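You operate a simulated robot arm through the tools that you are given. There is no shell and no other tool.

The job below is to be done with a simulated robot arm. You get a single attempt, and the scene is never put back.

Task
Start the empty oven at 165 degrees for 60 minutes.
Fine: lock the door before the steam valve is opened; switch on, set both knobs, start one run.

Only the result counts: the job must be done as asked and must still hold three seconds after the hand-in. Knocking over, shifting, dropping, spilling or breaking anything else fails it.

Robot
A 7-joint arm with a fingered hand, fixed in place. Base frame: the origin is at the foot of the arm, x ahead of it, y to its left, z up. Units: m, rad, N and s.
With the tool pointing down near the work surface it reaches from about 0.2 to 0.8 m from the base axis. Its first joint turns from -2.897 to 2.897 rad. Payload 4.9 kg.
The TCP is the grasp point between the finger pads, 0.032 m short of the fingertips. In the tool frame z runs along the fingers and y along their closing line. Largest opening 0.192 m; the body of the gripper starts 0.089 m behind the TCP. The gripper is a hand of 3 fingers: y runs from the thumb to the fingers, the wrist lies at [0, 0, -0.267] in the tool frame, and closing takes about 1.5 s.
Orientation is told as [roll, pitch, yaw] about the base's x, y, z axes, in that order, counted from this pose: with the fingers straight down and closing along the base's y, the tool's x points along the base's -x, its y along +y and its z along -z.

Tools
- The arm moves only by the tool move_arm. Its argument "deltas" is a list of rows, each a list of 7 numbers: the turn, a rotation vector about the base's x, y, z in rad, then the shift along the base's x, y, z in m, then the finger opening in m, from 0 to 0.192. In form: [[wx, wy, wz, tx, ty, tz, jaw], ...]. A call has 1 to 20 rows; each row shifts and turns the commanded pose from where the row before left it. A row lasts 0.2 s, in which the tool goes at most 0.05 m and 0.15 rad; a call with a longer step from one row to the next is refused whole, and so is a gripper value outside its range. Where a pose cannot be reached the arm comes as near as it can. A force on the tool above 40 N (or 10 N above the force at the start of the call, whichever is more), or a blocked arm, ends the call early, and 0.2 s more pass. Each finger travels about 0.153 m/s and halts on what it meets, pressing with about 22 N; the grip force reading is that of the motor and also rises with nothing between the fingers. The clock runs only during rows and for 0.2 s after the last one: add rows that do not move to give the fingers time. It gives the time, the measured TCP pose, the force on the tool (base axes), the opening and the grip force at its end, in the units of the frame above (readings bear some noise), with the torque about the TCP (base axes, N m) and any sound that the robot's microphone picked up, and new pictures: "pictures" is both (left out), scene, wrist or none.
- Cameras (640 x 400 px; columns grow to the right, rows downward): "scene" is fixed at [0.4021, -0.4992, 1.5215]; the picture's right is [0.98, -0.18, 0.00], its down [-0.08, -0.45, -0.89] and it looks along [0.16, 0.88, -0.45] (base axes); focal length 371 px, centre (320, 200). "wrist" rides on the gripper at [0.08, -0.046, -0.113] in the tool frame; the picture's right is [0.50, 0.87, 0.00], its down [-0.67, 0.39, -0.63] and it looks along [-0.55, 0.32, 0.78] (tool axes); focal length 226 px, centre (320, 200). There is no depth. A picture from a camera that has moved, and an enlarged one, comes with that camera's place and axes in the base frame and with its lens.
- grasp_type(shape): the hand has 3 fingers and takes this shape, open, in about a second: jaw (thumb against the fingers, like two jaws); tri (thumb and two fingers); tip (a fingertip pinch); poke (one finger out to press); point (the index stretched); flat (the hand flat); cup (the hand cupped); fist (a fist). The gripper value then closes the fingers along that shape, each until it touches; the sizes above hold for jaw. It gives what a move gives, with no picture.
- zoom(camera, box): a new picture of the part [left, top, right, bottom] of that camera's present view, enlarged. The clock stands still meanwhile.
- finish_job(): hands the job in; it is judged then, once.

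Places have to be worked out from the pictures, the camera data and where the tool is seen. Open the gripper and draw the arm clear of the work before you hand the job in, unless the task says otherwise.

The tools are called as name(argument=value, ...) on one line, values as JSON. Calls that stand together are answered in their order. move_arm: Moves the arm, as the interface text tells. Its arguments: {"type":"object","properties":{"deltas":{"type":"array","items":{"type":"array","items":{"type":"number"}}},"pictures":{"type":"string","enum":["both","scene","wrist","none"]}},"required":["deltas"]} The other tools are called the same way: grasp_type (shape) gives the hand a shape; zoom (camera, box) takes an enlarged picture of a part of a camera's view; finish_job () hands the job in.

At the start:

```text
time: 0.0
tool_pos: [0.4086, 0.1695, 1.3148]
tool_rot: [0.0, -0.003, -0.002]
wrist_force: [-0.4, 0.0, 0.5]
moment: [0.0, -0.03, 0.05]
finger_gap: 0.1916
gripper_force: 0.1
shape: jaw
```

scene: 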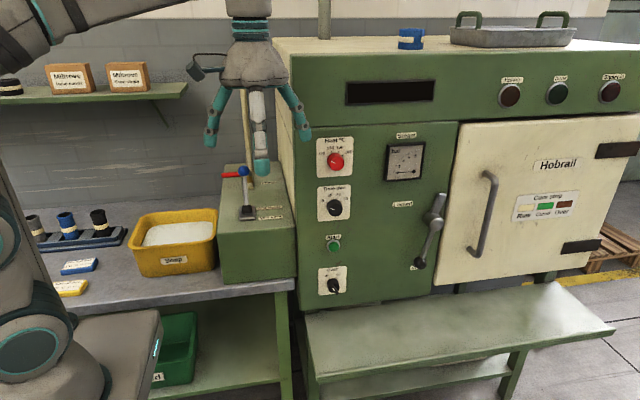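
wrist: 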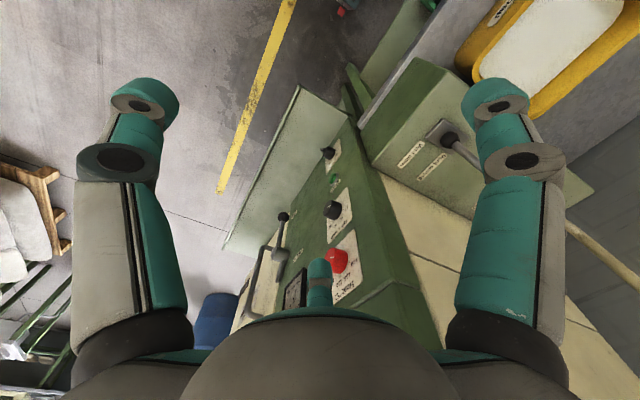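

I'll look closely at the control panel, door handle and the side box before moving.

zoom(camera="scene", box=[300, 120, 460, 220])

zoom(camera="scene", box=[300, 210, 460, 310])

zoom(camera="scene", box=[200, 150, 320, 225])

zoom(camera="scene", box=[480, 60, 640, 160])

zoom(camera="scene", box=[480, 140, 640, 240])

zoom(camera="wrist", box=[220, 120, 480, 320])

```text
4.00 times, centred on (380, 170) of scene
camera zoom: at [0.4021, -0.4992, 1.5215], right [0.98, -0.18, 0.0], down [-0.08, -0.45, -0.89], along [0.16, 0.88, -0.45], focal length 1485 px, centre (80, 320)
```

zoom: 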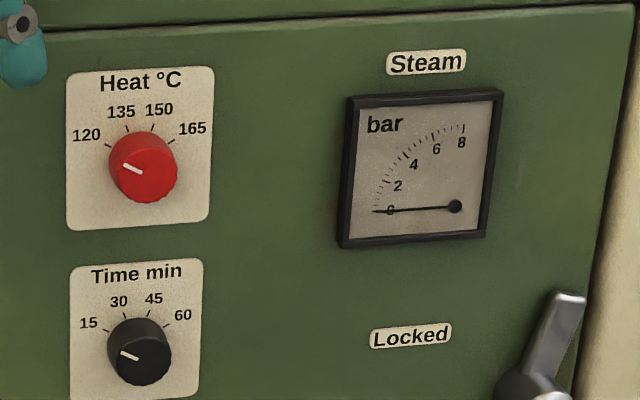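

```text
4.00 times, centred on (380, 260) of scene
camera zoom: at [0.4021, -0.4992, 1.5215], right [0.98, -0.18, 0.0], down [-0.08, -0.45, -0.89], along [0.16, 0.88, -0.45], focal length 1485 px, centre (80, -40)
```

zoom: 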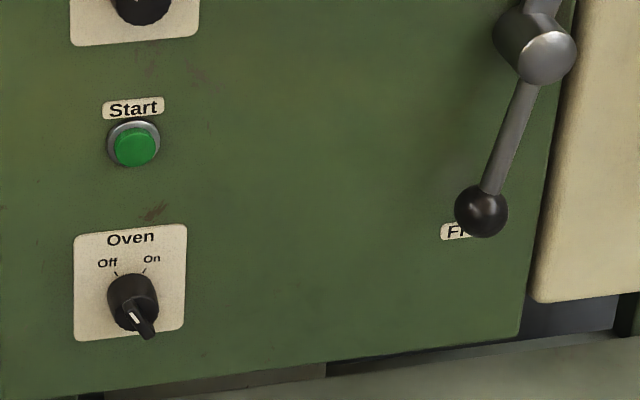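

```text
5.33 times, centred on (260, 188) of scene
camera zoom: at [0.4021, -0.4992, 1.5215], right [0.98, -0.18, 0.0], down [-0.08, -0.45, -0.89], along [0.16, 0.88, -0.45], focal length 1980 px, centre (640, 267)
```

zoom: 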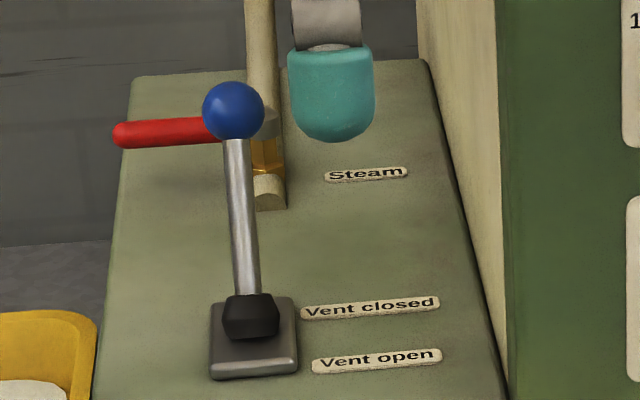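

```text
4.00 times, centred on (560, 110) of scene
camera zoom: at [0.4021, -0.4992, 1.5215], right [0.98, -0.18, 0.0], down [-0.08, -0.45, -0.89], along [0.16, 0.88, -0.45], focal length 1485 px, centre (-640, 560)
```

zoom: 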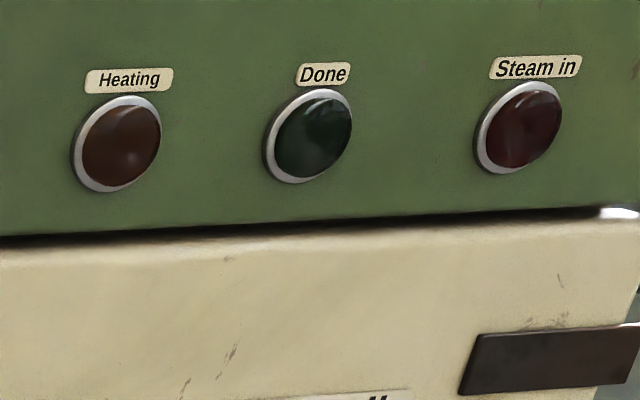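

```text
4.00 times, centred on (560, 190) of scene
camera zoom: at [0.4021, -0.4992, 1.5215], right [0.98, -0.18, 0.0], down [-0.08, -0.45, -0.89], along [0.16, 0.88, -0.45], focal length 1485 px, centre (-640, 240)
```

zoom: 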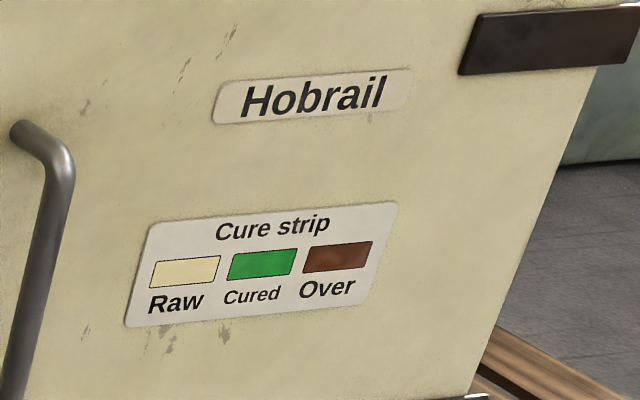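

```text
2.00 times, centred on (350, 220) of wrist
camera zoom: at [0.3307, 0.1227, 1.4276], right [-0.5, 0.87, 0.0], down [0.67, 0.39, 0.63], along [0.55, 0.31, -0.77], focal length 452 px, centre (260, 160)
```

zoom: 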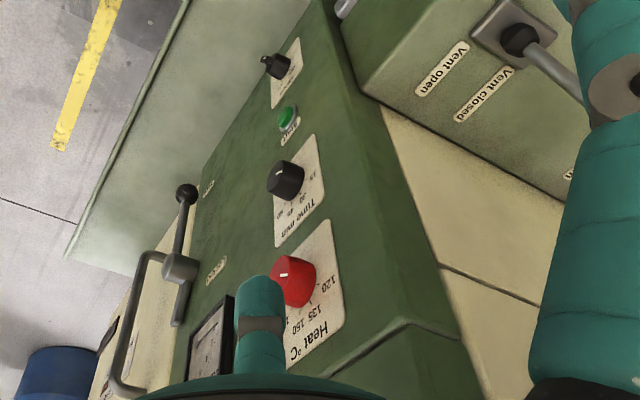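

Panel knobs triangulate to roughly x=0.584, y≈0.30 with z = 1.21 (heat), 1.083 (time), 0.97 (start), 0.856 (switch); lever hub about (0.861, 0.29, 1.025). I zoom more on the vent lever, valve and the door lever.

zoom(camera="scene", box=[215, 155, 279, 195])

zoom(camera="wrist", box=[380, 80, 540, 180])

zoom(camera="scene", box=[390, 180, 470, 280])

zoom(camera="scene", box=[180, 0, 320, 200])

zoom(camera="wrist", box=[240, 180, 340, 320])

```text
10.00 times, centred on (247, 175) of scene
camera zoom: at [0.4021, -0.4992, 1.5215], right [0.98, -0.18, 0.0], down [-0.08, -0.45, -0.89], along [0.16, 0.88, -0.45], focal length 3712 px, centre (1050, 450)
```

zoom: 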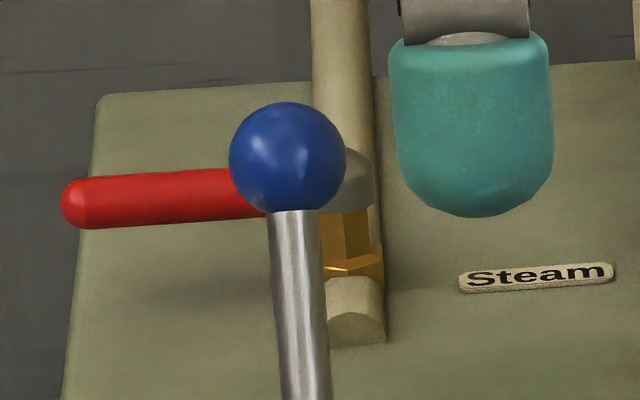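

```text
4.00 times, centred on (460, 130) of wrist
camera zoom: at [0.3307, 0.1227, 1.4276], right [-0.5, 0.87, 0.0], down [0.67, 0.39, 0.63], along [0.55, 0.31, -0.77], focal length 904 px, centre (-240, 480)
```

zoom: 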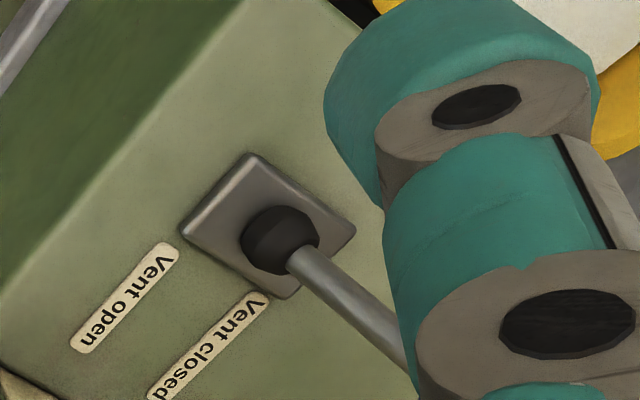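

```text
4.00 times, centred on (430, 230) of scene
camera zoom: at [0.4021, -0.4992, 1.5215], right [0.98, -0.18, 0.0], down [-0.08, -0.45, -0.89], along [0.16, 0.88, -0.45], focal length 1485 px, centre (-120, 80)
```

zoom: 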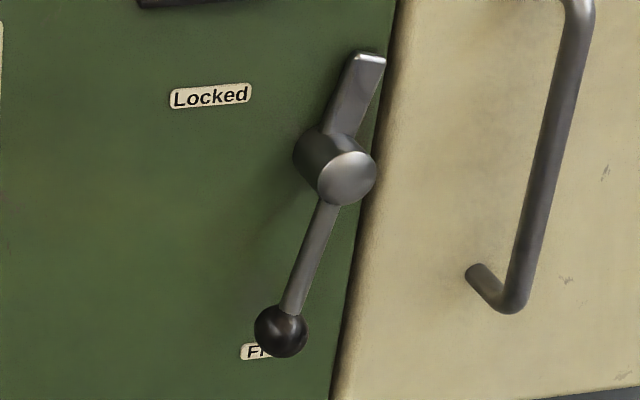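

```text
2.00 times, centred on (250, 100) of scene
camera zoom: at [0.4021, -0.4992, 1.5215], right [0.98, -0.18, 0.0], down [-0.08, -0.45, -0.89], along [0.16, 0.88, -0.45], focal length 742 px, centre (460, 400)
```

zoom: 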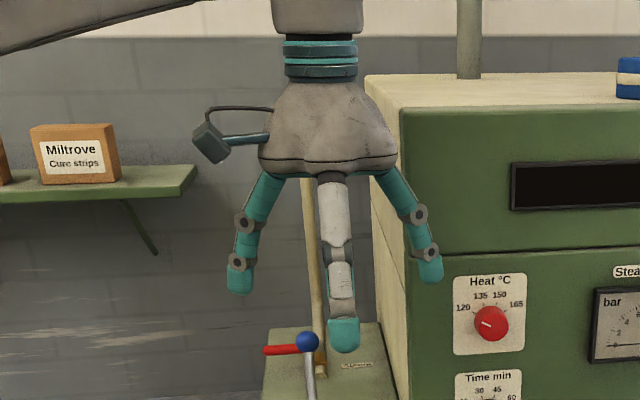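

```text
2.86 times, centred on (290, 250) of wrist
camera zoom: at [0.3307, 0.1227, 1.4276], right [-0.5, 0.87, 0.0], down [0.67, 0.39, 0.63], along [0.55, 0.31, -0.77], focal length 646 px, centre (406, 57)
```

zoom: 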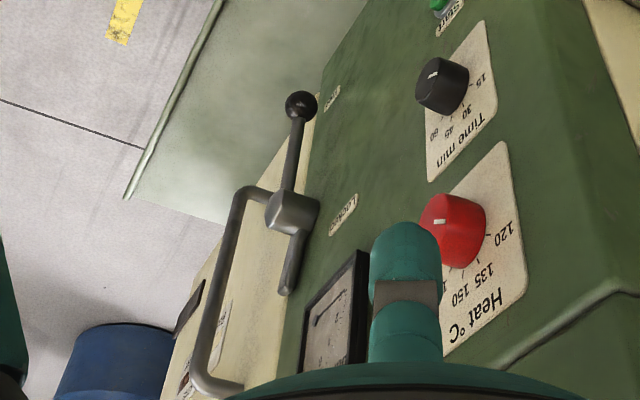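

The vent lever looks about upright, and its state is unclear until I get another view. I'll turn the hand to face the panel (+y) while backing off to y≈0.05, and watch the pictures.

move_arm(deltas=[[0.14, 0, 0, 0, -0.012, 0, 0.19], [0.14, 0, 0, 0, -0.012, 0, 0.19], [0.14, 0, 0, 0, -0.012, 0, 0.19], [0.14, 0, 0, 0, -0.012, 0, 0.19], [0.14, 0, 0, 0, -0.012, 0, 0.19], [0.14, 0, 0, 0, -0.012, 0, 0.19]])

```text
time: 1.4
tool_pos: [0.4076, 0.095, 1.3158]
tool_rot: [0.841, -0.003, -0.003]
wrist_force: [0.1, -0.3, 0.1]
moment: [0.01, -0.02, 0.0]
finger_gap: 0.1903
gripper_force: 0.0
shape: jaw
camera wrist: at [0.3304, -0.019, 1.3556], right [-0.5, 0.58, 0.65], down [0.67, -0.21, 0.71], along [0.55, 0.79, -0.28], focal length 226 px, centre (320, 200)
```

scene: 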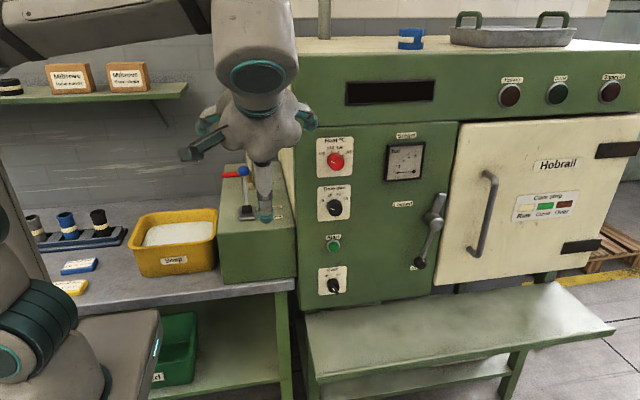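
wrist: 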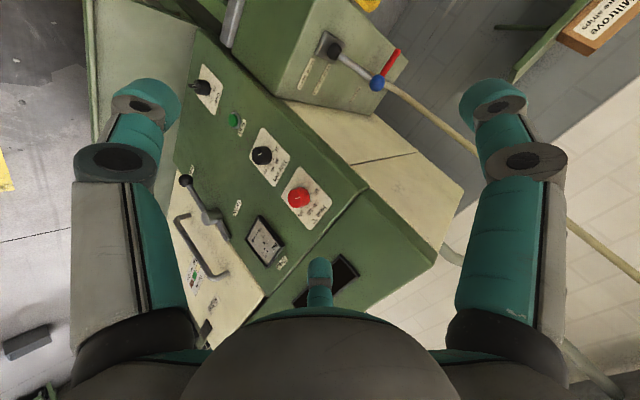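

The vent ball and red valve handle are now in view from the wrist; zooming to triangulate.

zoom(camera="wrist", box=[290, 20, 450, 120])

zoom(camera="wrist", box=[170, 50, 330, 150])

zoom(camera="wrist", box=[170, 150, 330, 250])

zoom(camera="scene", box=[200, 150, 296, 210])

```text
4.00 times, centred on (370, 70) of wrist
camera zoom: at [0.3304, -0.019, 1.3556], right [-0.5, 0.58, 0.65], down [0.67, -0.21, 0.71], along [0.55, 0.79, -0.28], focal length 904 px, centre (120, 720)
```

zoom: 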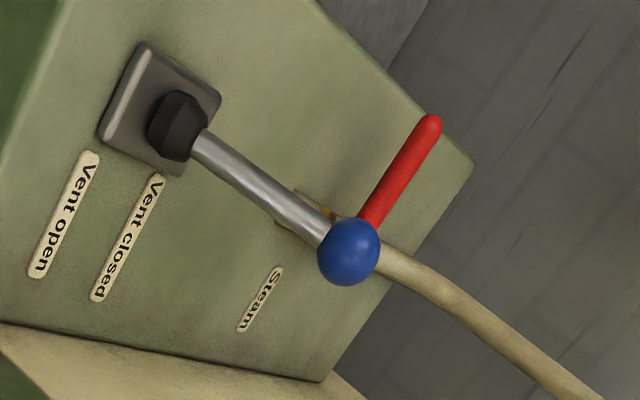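

```text
4.00 times, centred on (250, 100) of wrist
camera zoom: at [0.3304, -0.019, 1.3556], right [-0.5, 0.58, 0.65], down [0.67, -0.21, 0.71], along [0.55, 0.79, -0.28], focal length 904 px, centre (600, 600)
```

zoom: 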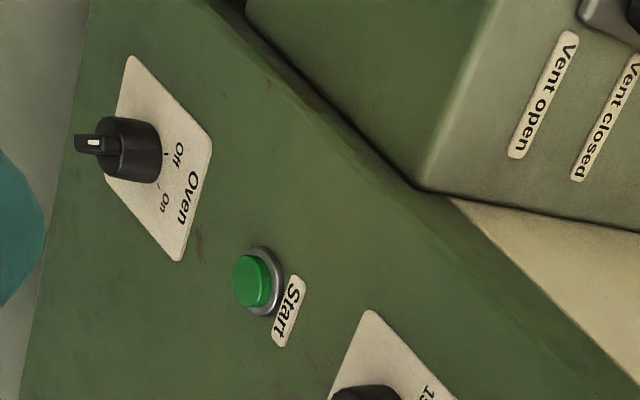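

```text
4.00 times, centred on (250, 200) of wrist
camera zoom: at [0.3304, -0.019, 1.3556], right [-0.5, 0.58, 0.65], down [0.67, -0.21, 0.71], along [0.55, 0.79, -0.28], focal length 904 px, centre (600, 200)
```

zoom: 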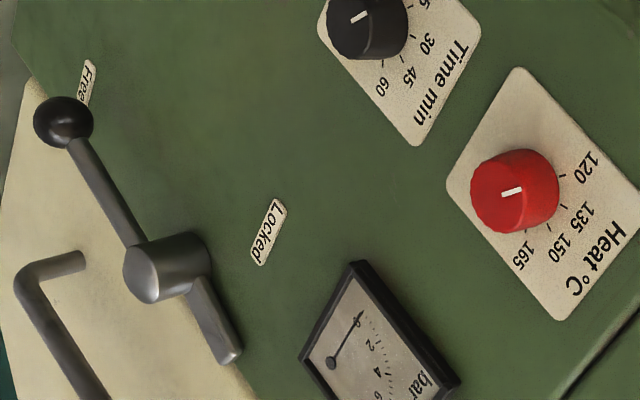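

```text
6.67 times, centred on (248, 180) of scene
camera zoom: at [0.4021, -0.4992, 1.5215], right [0.98, -0.18, 0.0], down [-0.08, -0.45, -0.89], along [0.16, 0.88, -0.45], focal length 2474 px, centre (800, 333)
```

zoom: 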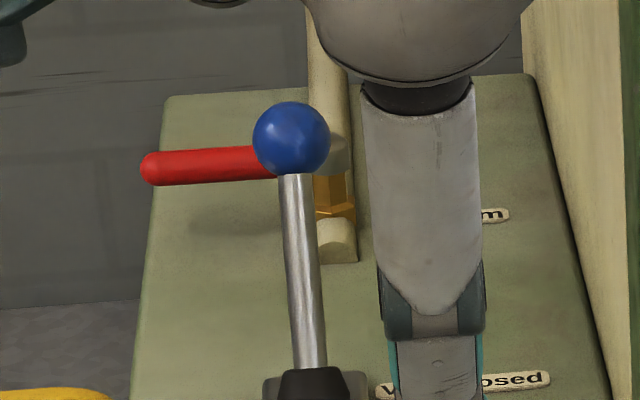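

The vent lever leans back (+y) toward "Vent closed" (ball ≈ (0.365, 0.453, 1.14), pivot ≈ (0.366, 0.41, 1.03)), so it is already closed and I'll leave it alone. The red steam handle lies across the pipe (closed), tip ≈ (0.30, 0.543, 1.097). Next I finish turning the hand to +y and take the poke shape to see which finger sticks out.

grasp_type(shape="poke")

move_arm(deltas=[[0.14, 0, 0, 0.02, -0.02, -0.02, 0.0], [0.14, 0, 0, 0.02, -0.02, -0.02, 0.0], [0.14, 0, 0, 0.02, -0.02, -0.02, 0.0], [0.14, 0, 0, 0.02, -0.02, -0.02, 0.0], [0.17, 0, 0, 0.02, -0.02, -0.02, 0.0]])

```text
time: 2.3
tool_pos: [0.4102, 0.0959, 1.3141]
tool_rot: [0.837, -0.001, -0.002]
wrist_force: [0.0, -0.5, 0.2]
moment: [0.01, -0.02, 0.01]
finger_gap: 0.0
gripper_force: 0.1
shape: poke
```

```text
refused: row 5 steps farther than a row can; nothing moved
```

In poke shape now; repeating the turn with legal steps.

move_arm(deltas=[[0.145, 0, 0, 0.02, -0.02, -0.02, 0.0], [0.145, 0, 0, 0.02, -0.02, -0.02, 0.0], [0.145, 0, 0, 0.02, -0.02, -0.02, 0.0], [0.145, 0, 0, 0.02, -0.02, -0.02, 0.0], [0.145, 0, 0, 0.02, -0.02, -0.02, 0.0]])

```text
time: 3.5
tool_pos: [0.5099, -0.0045, 1.2149]
tool_rot: [1.568, 0.003, -0.003]
wrist_force: [-0.4, -0.7, -2.5]
moment: [0.32, 0.0, -0.02]
finger_gap: 0.0001
gripper_force: 22.3
shape: jaw
camera wrist: at [0.4305, -0.117, 1.1683], right [-0.5, 0.0, 0.87], down [0.67, -0.63, 0.39], along [0.55, 0.77, 0.31], focal length 226 px, centre (320, 200)
```

scene: 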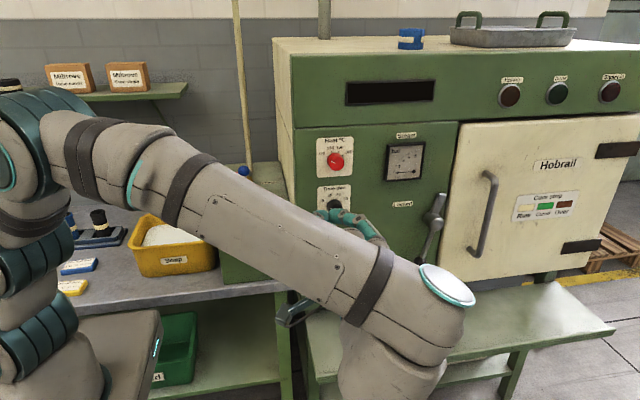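
wrist: 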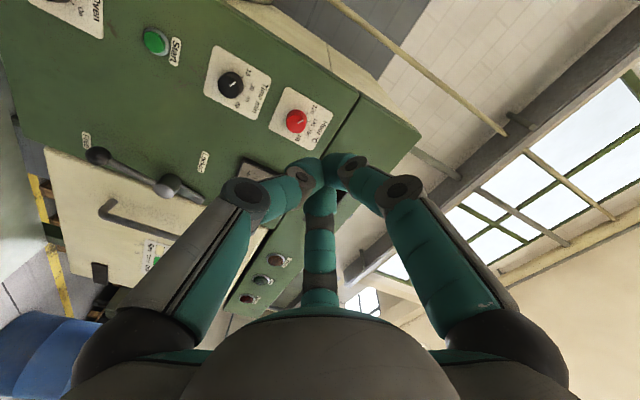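

Closing the gripper put the hand back to a closed jaw (three fingertips meeting at the TCP). I take poke again and look at the hand with zoom.

grasp_type(shape="poke")

zoom(camera="wrist", box=[0, 0, 640, 400])

```text
time: 4.4
tool_pos: [0.5087, -0.0043, 1.2163]
tool_rot: [1.564, -0.001, -0.002]
wrist_force: [0.0, 0.6, -0.7]
moment: [0.03, -0.01, -0.01]
finger_gap: 0.0
gripper_force: 0.0
shape: poke
```

```text
1.00 times, centred on (320, 200) of wrist (not enlarged: the box is as wide or as high as the picture)
camera zoom: at [0.4297, -0.1165, 1.1707], right [-0.5, 0.01, 0.87], down [0.67, -0.63, 0.39], along [0.55, 0.78, 0.31], focal length 226 px, centre (320, 200)
```

zoom: 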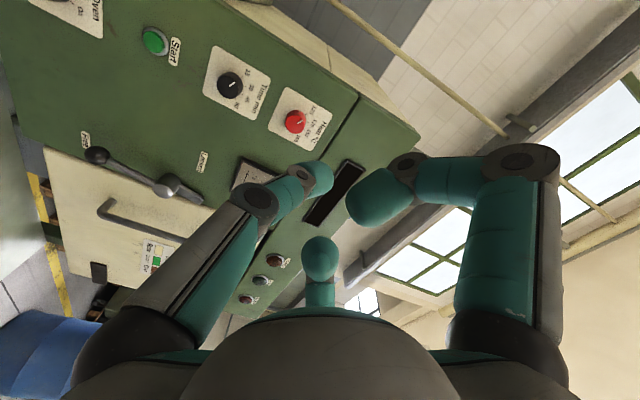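

In poke, the thumb stays straight out at about TCP+0.032 with the others curled. Now I travel in free space toward a point in front of the door lever's right side, testing reach.

move_arm(deltas=[[0, 0, 0, 0.035, 0, -0.03, 0.19], [0, 0, 0, 0.035, 0, -0.03, 0.19], [0, 0, 0, 0.035, 0, -0.03, 0.19], [0, 0, 0, 0.035, 0, -0.03, 0.19], [0, 0, 0, 0.035, 0, -0.03, 0.19], [0, 0, 0, 0.035, 0, -0.03, 0.19]])

```text
time: 5.8
tool_pos: [0.7203, -0.0033, 1.0358]
tool_rot: [1.564, -0.002, -0.005]
wrist_force: [0.9, 0.1, 2.3]
moment: [-0.16, 0.05, 0.03]
finger_gap: 0.1826
gripper_force: 0.2
shape: jaw
camera wrist: at [0.6416, -0.1162, 0.9898], right [-0.5, 0.01, 0.87], down [0.67, -0.63, 0.39], along [0.55, 0.78, 0.31], focal length 226 px, centre (320, 200)
```

scene: 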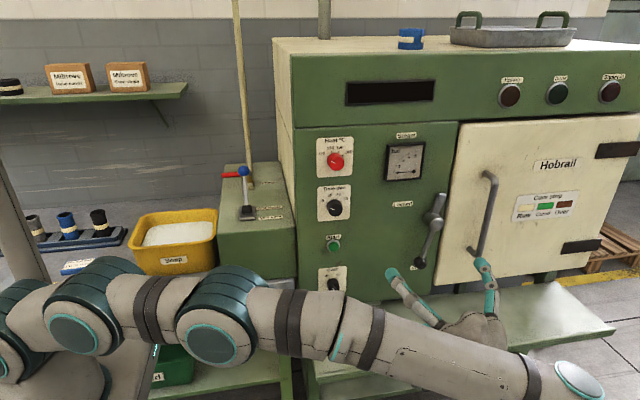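
wrist: 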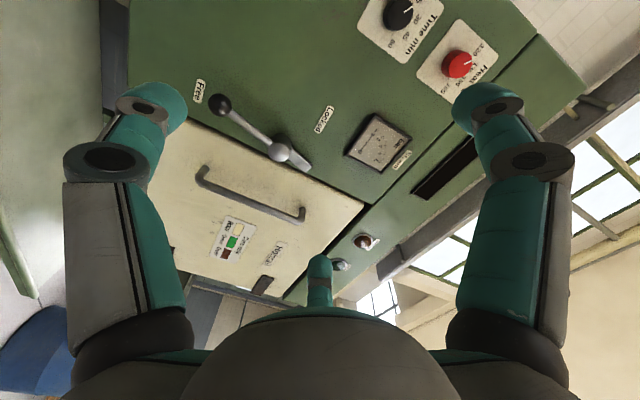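

Reach is fine. Closing the fingers to a single point and moving to x≈0.86, z≈0.925 in front of the lever.

move_arm(deltas=[[0, 0, 0, 0.03, 0.0, -0.022, 0.0], [0, 0, 0, 0.03, 0.0, -0.022, 0.0], [0, 0, 0, 0.03, 0.0, -0.022, 0.0], [0, 0, 0, 0.03, 0.0, -0.022, 0.0], [0, 0, 0, 0.02, 0.02, -0.022, 0.0], [0, 0, 0, 0.0, 0.03, 0, 0.0], [0, 0, 0, 0.0, 0.03, 0, 0.0], [0, 0, 0, 0.0, 0.0, 0, 0.0]])

```text
time: 7.6
tool_pos: [0.7645, 0.1017, 0.9632]
tool_rot: [1.563, 0.002, -0.004]
wrist_force: [-0.3, -0.6, 0.2]
moment: [0.01, -0.03, -0.03]
finger_gap: 0.0
gripper_force: 21.8
shape: jaw
out of reach, approached as far as the arm can: row 2, 3, 4, 5
camera wrist: at [0.6864, -0.0115, 0.9182], right [-0.5, 0.01, 0.87], down [0.67, -0.63, 0.39], along [0.55, 0.78, 0.31], focal length 226 px, centre (320, 200)
```

scene: 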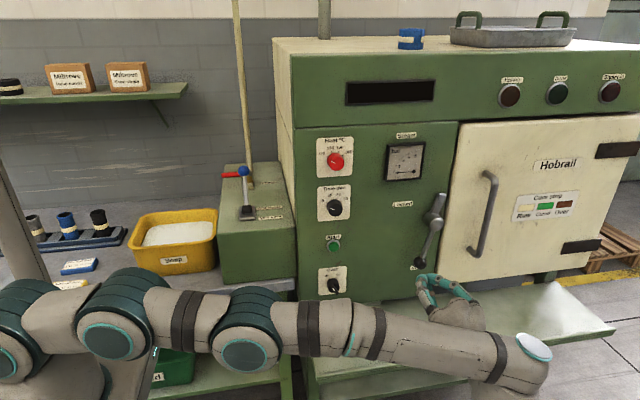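
wrist: 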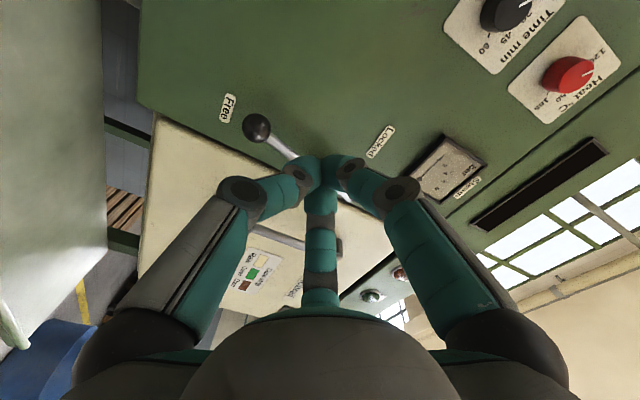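

The pure +y direction runs out of reach near x≈0.78, so I back off slightly, yaw the tool about −0.42 rad (toward +x) and bring the tip to about (0.87, 0.2, 0.925) for a look.

move_arm(deltas=[[0, 0, -0.14, 0.02, -0.005, -0.01, 0.0], [0, 0, -0.14, 0.02, 0.01, -0.01, 0.0], [0, 0, -0.14, 0.02, 0.01, -0.01, 0.0], [0, 0, 0, 0.02, 0.01, -0.008, 0.0], [0, 0, 0, 0.015, 0.01, 0, 0.0], [0, 0, 0, 0, 0, 0, 0]])

zoom(camera="scene", box=[380, 180, 508, 300])

```text
time: 9.0
tool_pos: [0.8605, 0.1361, 0.9257]
tool_rot: [1.565, 0.002, -0.424]
wrist_force: [-0.9, 0.2, -0.4]
moment: [-0.03, 0.0, -0.01]
finger_gap: 0.0
gripper_force: 21.6
shape: jaw
camera wrist: at [0.7424, 0.0656, 0.8803], right [-0.45, 0.21, 0.87], down [0.35, -0.85, 0.39], along [0.82, 0.48, 0.31], focal length 226 px, centre (320, 200)
```

scene: 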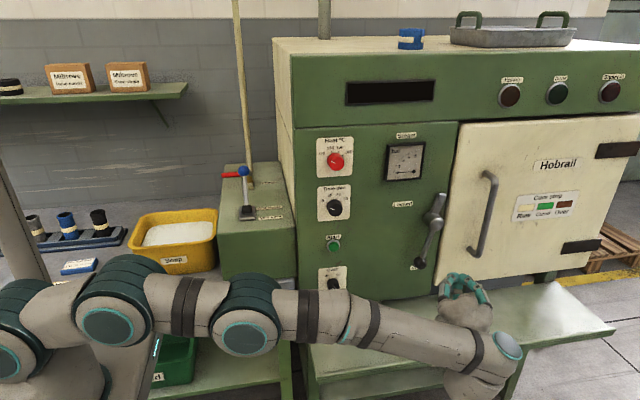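
wrist: 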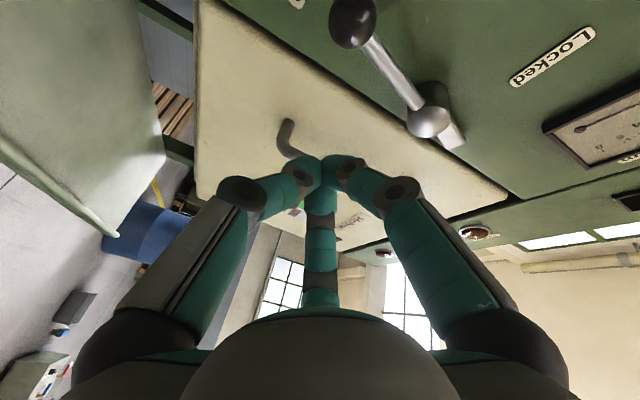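

```text
3.33 times, centred on (444, 240) of scene
camera zoom: at [0.4021, -0.4992, 1.5215], right [0.98, -0.18, 0.0], down [-0.08, -0.45, -0.89], along [0.16, 0.88, -0.45], focal length 1237 px, centre (-93, 67)
```

zoom: 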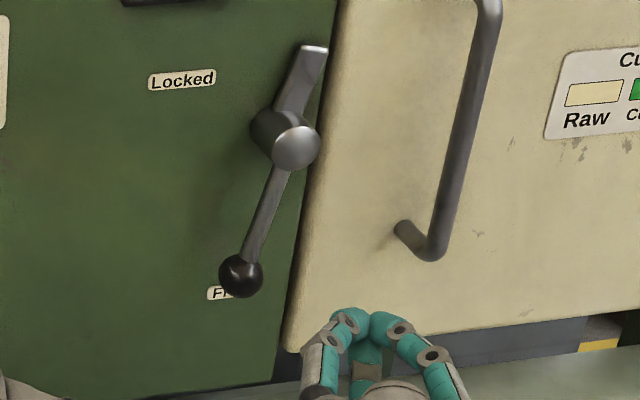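

Ball is at ≈(0.827, 0.28, 0.905), hub at (0.858, 0.28, 1.025), panel y≈0.32. I go in to the right of the rod: TCP to ≈(0.887, 0.262, 0.93).

move_arm(deltas=[[0, 0, 0, 0.026, 0.0, 0.004, 0.0], [0, 0, 0, 0.0, 0.03, 0, 0.0], [0, 0, 0, 0.0, 0.03, 0, 0.0], [0, 0, 0, 0.0, 0.03, 0, 0.0], [0, 0, 0, 0.0, 0.02, 0, 0.0], [0, 0, 0, 0.0, 0.016, 0, 0.0], [0, 0, 0, 0, 0, 0, 0]])

zoom(camera="scene", box=[380, 180, 508, 300])

```text
time: 10.6
tool_pos: [0.8865, 0.263, 0.9297]
tool_rot: [1.564, 0.002, -0.423]
wrist_force: [0.6, 0.4, 0.2]
moment: [-0.01, -0.02, -0.02]
finger_gap: 0.0
gripper_force: 21.8
shape: jaw
camera wrist: at [0.7682, 0.1927, 0.885], right [-0.45, 0.21, 0.87], down [0.35, -0.85, 0.39], along [0.82, 0.48, 0.31], focal length 226 px, centre (320, 200)
```

scene: 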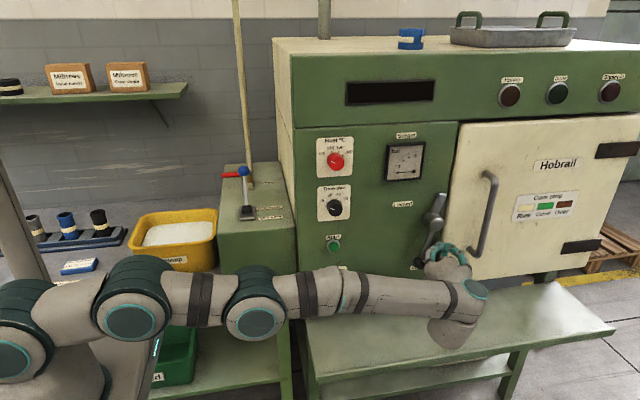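
wrist: 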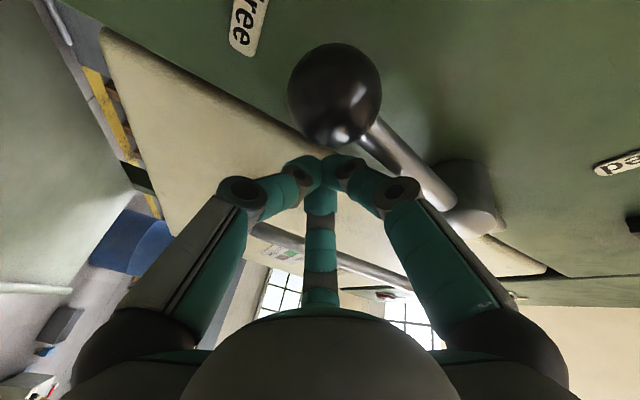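

```text
3.33 times, centred on (444, 240) of scene
camera zoom: at [0.4021, -0.4992, 1.5215], right [0.98, -0.18, 0.0], down [-0.08, -0.45, -0.89], along [0.16, 0.88, -0.45], focal length 1237 px, centre (-93, 67)
```

zoom: 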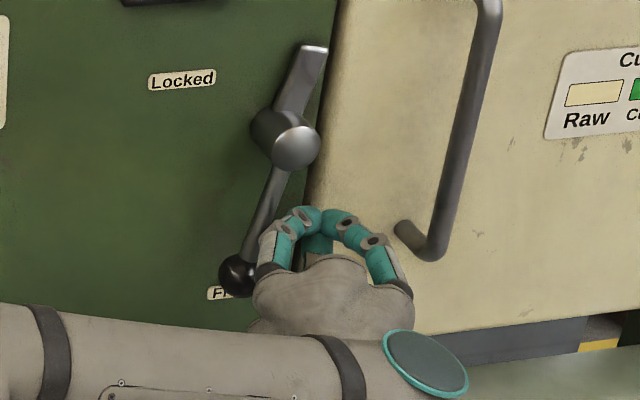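

Fingers sit right of the rod with no contact. Pushing clockwise along an arc around the hub, first half.

move_arm(deltas=[[0, 0, 0, -0.0212, 0.0, -0.0028, 0.0], [0, 0, 0, -0.0208, 0.0, -0.0022, 0.0], [0, 0, 0, -0.0208, 0.0, 0.0022, 0.0], [0, 0, 0, -0.0199, 0.0, 0.0064, 0.0], [0, 0, 0, -0.0181, 0.0, 0.0105, 0.0]])

zoom(camera="scene", box=[380, 180, 508, 300])

```text
time: 11.8
tool_pos: [0.7845, 0.2624, 0.942]
tool_rot: [1.563, 0.002, -0.42]
wrist_force: [-0.8, 0.3, -1.5]
moment: [0.03, -0.02, -0.03]
finger_gap: 0.0
gripper_force: 22.3
shape: jaw
camera wrist: at [0.6666, 0.1922, 0.8974], right [-0.45, 0.21, 0.87], down [0.36, -0.85, 0.39], along [0.82, 0.49, 0.31], focal length 226 px, centre (320, 200)
```

scene: 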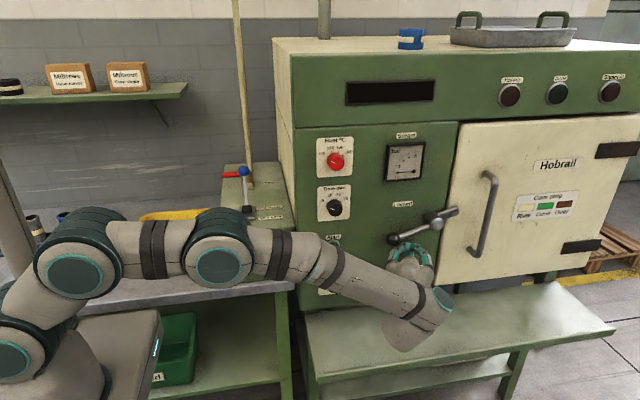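
wrist: 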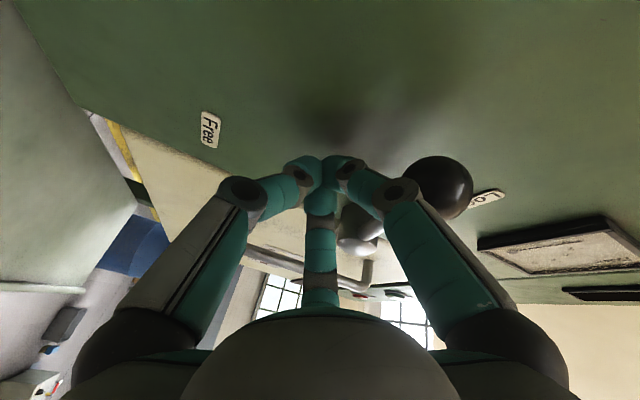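

```text
3.33 times, centred on (444, 240) of scene
camera zoom: at [0.4021, -0.4992, 1.5215], right [0.98, -0.18, 0.0], down [-0.08, -0.45, -0.89], along [0.16, 0.88, -0.45], focal length 1237 px, centre (-93, 67)
```

zoom: 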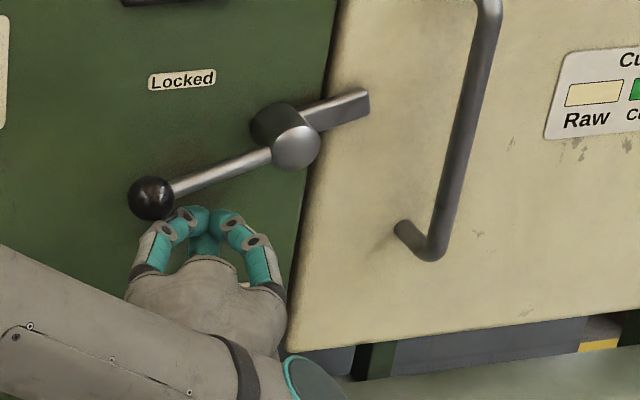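

The lever swings freely; continuing upward in small steps.

move_arm(deltas=[[0, 0, 0, -0.0125, 0.0, 0.014, 0.0], [0, 0, 0, -0.01, 0.0, 0.0169, 0.0], [0, 0, 0, -0.0065, 0.0, 0.0191, 0.0], [0, 0, 0, -0.003, 0.0, 0.0195, 0.0]])

zoom(camera="scene", box=[380, 180, 508, 300])

```text
time: 12.7
tool_pos: [0.7515, 0.2581, 0.9815]
tool_rot: [1.54, 0.018, -0.425]
wrist_force: [-2.6, -4.5, -10.4]
moment: [0.0, -0.3, 0.12]
finger_gap: 0.0
gripper_force: 21.6
shape: jaw
stopped in row 4: the force on the tool passed its limit at 46 N (the readings are from after the stop); the commanded pose is now the measured one
camera wrist: at [0.632, 0.1888, 0.9397], right [-0.43, 0.22, 0.88], down [0.36, -0.84, 0.39], along [0.83, 0.49, 0.28], focal length 226 px, centre (320, 200)
```

scene: 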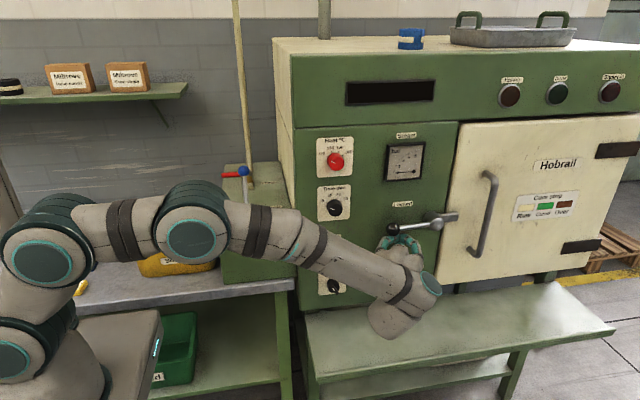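
wrist: 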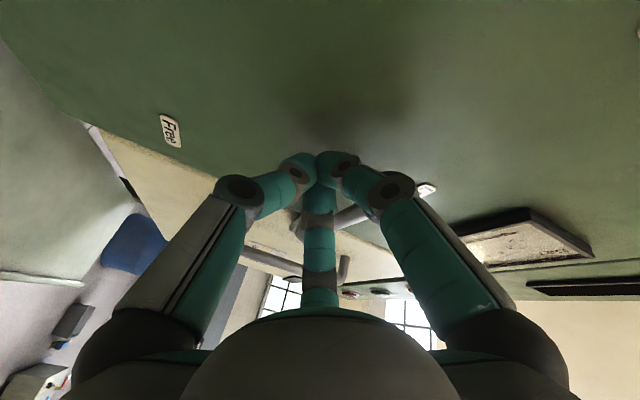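

```text
3.33 times, centred on (444, 240) of scene
camera zoom: at [0.4021, -0.4992, 1.5215], right [0.98, -0.18, 0.0], down [-0.08, -0.45, -0.89], along [0.16, 0.88, -0.45], focal length 1237 px, centre (-93, 67)
```

zoom: 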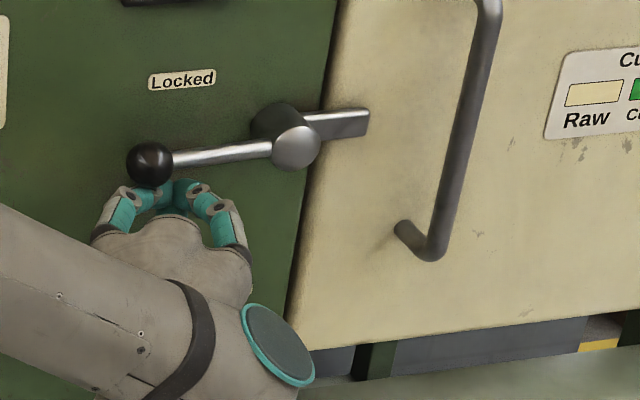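

Lever is now horizontal and met a hard stop (46 N). I'll back off a little and press up again at a slightly different point to confirm it's the end stop.

move_arm(deltas=[[0, 0, 0, 0.01, 0.0, -0.02, 0.0], [0.025, -0.015, 0, 0.0, 0.003, 0, 0.0], [0, 0, 0, 0, 0.0, 0.01, 0.0], [0, 0, 0, 0, 0.0, 0.008, 0.0], [0, 0, 0, 0, 0.0, 0.008, 0.0], [0, 0, 0, 0, 0.0, 0.006, 0.0], [0, 0, 0, 0, 0.0, 0.006, 0.0]])

zoom(camera="scene", box=[380, 180, 508, 300])

```text
time: 14.1
tool_pos: [0.7581, 0.2616, 0.9786]
tool_rot: [1.557, 0.027, -0.426]
wrist_force: [-3.7, -3.9, -10.6]
moment: [0.05, -0.38, 0.14]
finger_gap: 0.0
gripper_force: 21.5
shape: jaw
stopped in row 6: the force on the tool passed its limit at 43 N (the readings are from after the stop); the commanded pose is now the measured one
camera wrist: at [0.6387, 0.1919, 0.9364], right [-0.43, 0.21, 0.88], down [0.36, -0.85, 0.38], along [0.83, 0.48, 0.29], focal length 226 px, centre (320, 200)
```

scene: 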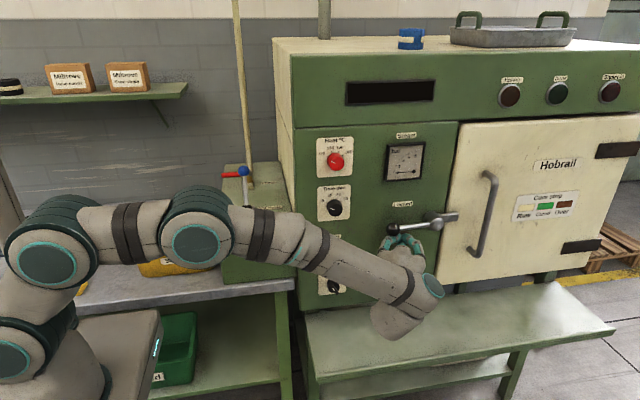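
wrist: 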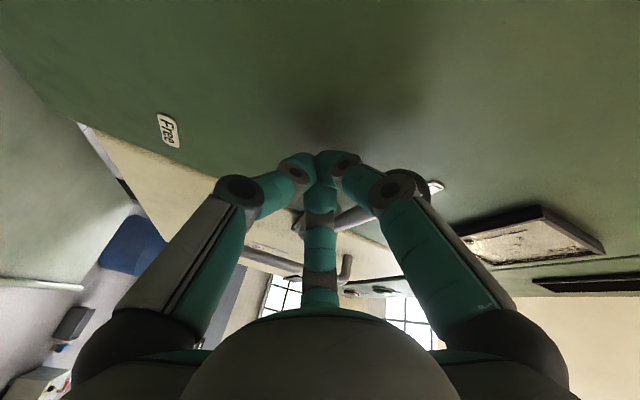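

```text
3.33 times, centred on (444, 240) of scene
camera zoom: at [0.4021, -0.4992, 1.5215], right [0.98, -0.18, 0.0], down [-0.08, -0.45, -0.89], along [0.16, 0.88, -0.45], focal length 1237 px, centre (-93, 67)
```

zoom: 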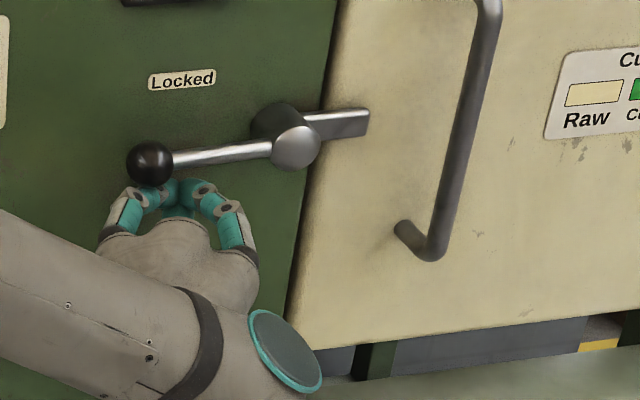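

The lever stops firmly horizontal under "Locked". Backing down and out, then checking that it stays.

move_arm(deltas=[[0.01, -0.025, 0, 0.005, 0.0, -0.03, 0.0], [0, 0, 0, 0.0, -0.03, -0.01, 0.0], [0, 0, 0, 0, -0.045, 0.0, 0.0], [0, 0, 0, 0, -0.045, 0.0, 0.0], [0, 0, 0.14, -0.03, -0.03, 0.0, 0.0], [0, 0, 0.14, -0.03, -0.01, 0.02, 0.0], [0, 0, 0.14, -0.04, 0, 0.02, 0.0]])

zoom(camera="scene", box=[380, 180, 508, 300])

```text
time: 15.7
tool_pos: [0.6643, 0.1016, 0.9826]
tool_rot: [1.581, 0.004, -0.002]
wrist_force: [-1.7, -0.1, 0.7]
moment: [0.02, 0.01, 0.0]
finger_gap: 0.0
gripper_force: 21.9
shape: jaw
camera wrist: at [0.5848, -0.0105, 0.936], right [-0.49, -0.01, 0.87], down [0.67, -0.64, 0.38], along [0.55, 0.77, 0.32], focal length 226 px, centre (320, 200)
```

scene: 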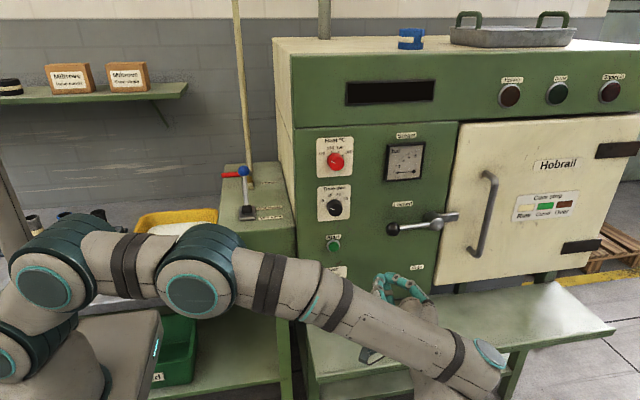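
wrist: 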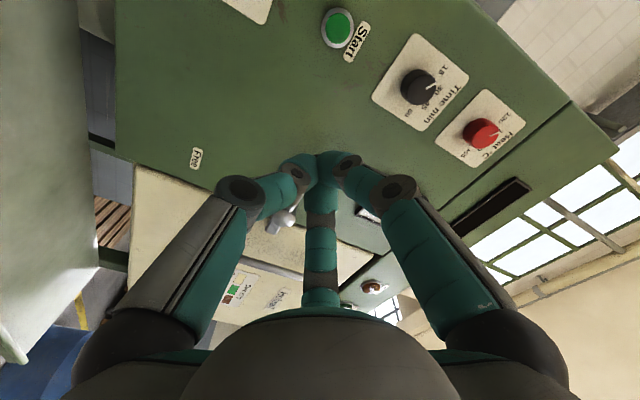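

```text
3.33 times, centred on (444, 240) of scene
camera zoom: at [0.4021, -0.4992, 1.5215], right [0.98, -0.18, 0.0], down [-0.08, -0.45, -0.89], along [0.16, 0.88, -0.45], focal length 1237 px, centre (-93, 67)
```

zoom: 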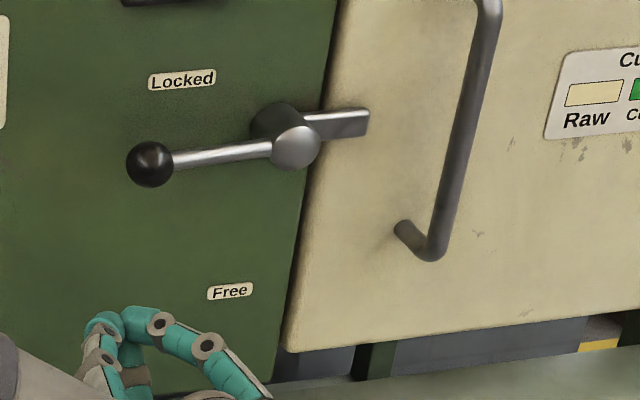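

The door is locked (bar across the door). Now heading for the steam valve: I retrace to a hand-down pose in free space near (0.33, 0.12, 1.33), with fingers closed.

move_arm(deltas=[[-0.144, 0, 0, -0.03, 0.0, 0.032, 0.0], [-0.144, 0, 0, -0.03, 0.0, 0.032, 0.0], [-0.144, 0, 0, -0.03, 0.0, 0.032, 0.0], [-0.144, 0, 0, -0.03, 0.0, 0.032, 0.0], [-0.144, 0, 0, -0.03, 0.0, 0.032, 0.0], [-0.144, 0, 0, -0.03, 0.0, 0.032, 0.0], [-0.144, 0, 0, -0.03, 0.0, 0.032, 0.0], [-0.144, 0, 0, -0.03, 0.0, 0.032, 0.0], [-0.144, 0, 0, -0.03, 0.0, 0.032, 0.0], [-0.144, 0, 0, -0.03, 0.0, 0.032, 0.0], [-0.144, 0, 0, -0.03, 0.0, 0.032, 0.0]])

```text
time: 18.1
tool_pos: [0.3346, 0.101, 1.3352]
tool_rot: [-0.006, -0.006, -0.007]
wrist_force: [-0.5, 0.4, 0.1]
moment: [-0.06, 0.03, 0.02]
finger_gap: 0.0003
gripper_force: 22.2
shape: jaw
camera wrist: at [0.2547, 0.0568, 1.4477], right [-0.49, 0.87, -0.01], down [0.67, 0.39, 0.63], along [0.55, 0.31, -0.77], focal length 226 px, centre (320, 200)
```

scene: 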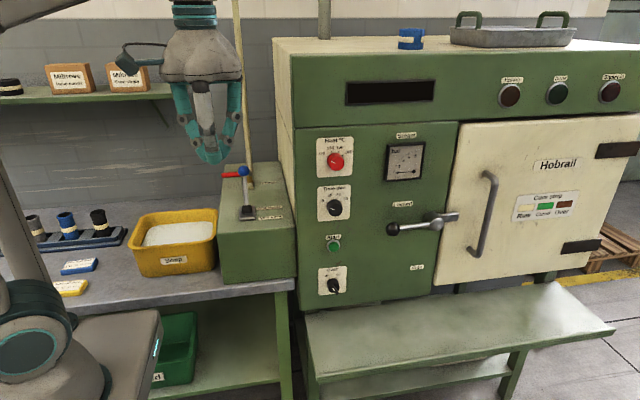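
wrist: 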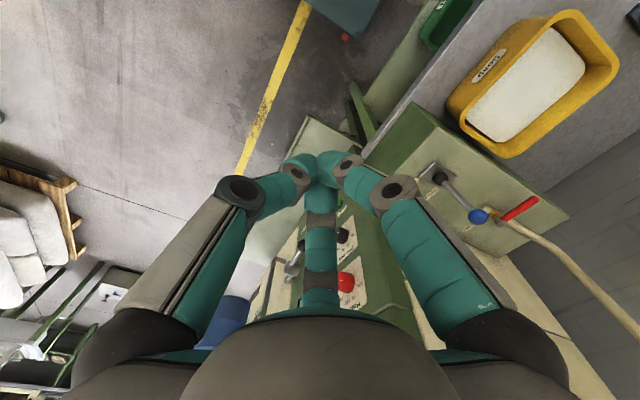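

A good view of tub, lever, valve and pipe. Zooming for triangulation.

zoom(camera="wrist", box=[410, 150, 570, 250])

zoom(camera="wrist", box=[400, 0, 640, 150])

zoom(camera="scene", box=[110, 140, 302, 260])

```text
4.00 times, centred on (490, 200) of wrist
camera zoom: at [0.2547, 0.0568, 1.4477], right [-0.49, 0.87, -0.01], down [0.67, 0.39, 0.63], along [0.55, 0.31, -0.77], focal length 904 px, centre (-360, 200)
```

zoom: 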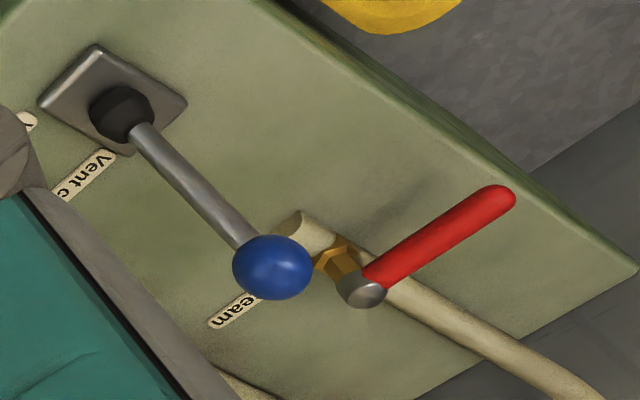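

```text
2.67 times, centred on (520, 75) of wrist
camera zoom: at [0.2547, 0.0568, 1.4477], right [-0.49, 0.87, -0.01], down [0.67, 0.39, 0.63], along [0.55, 0.31, -0.77], focal length 603 px, centre (-213, 533)
```

zoom: 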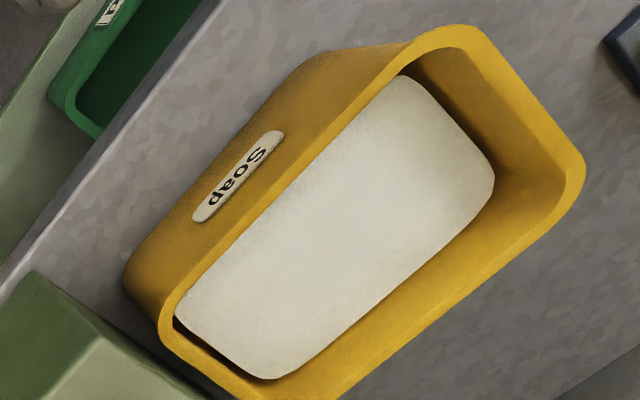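

```text
3.33 times, centred on (206, 200) of scene
camera zoom: at [0.4021, -0.4992, 1.5215], right [0.98, -0.18, 0.0], down [-0.08, -0.45, -0.89], along [0.16, 0.88, -0.45], focal length 1237 px, centre (700, 200)
```

zoom: 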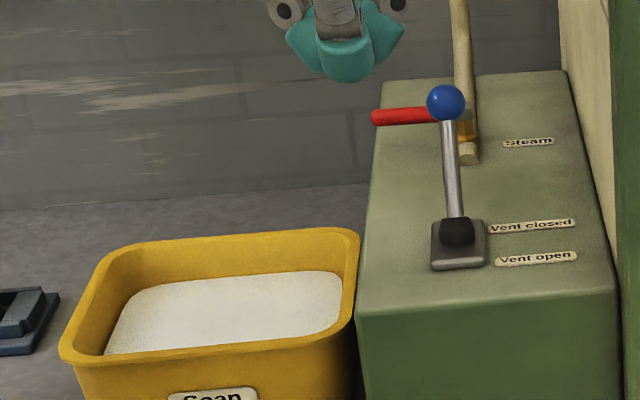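

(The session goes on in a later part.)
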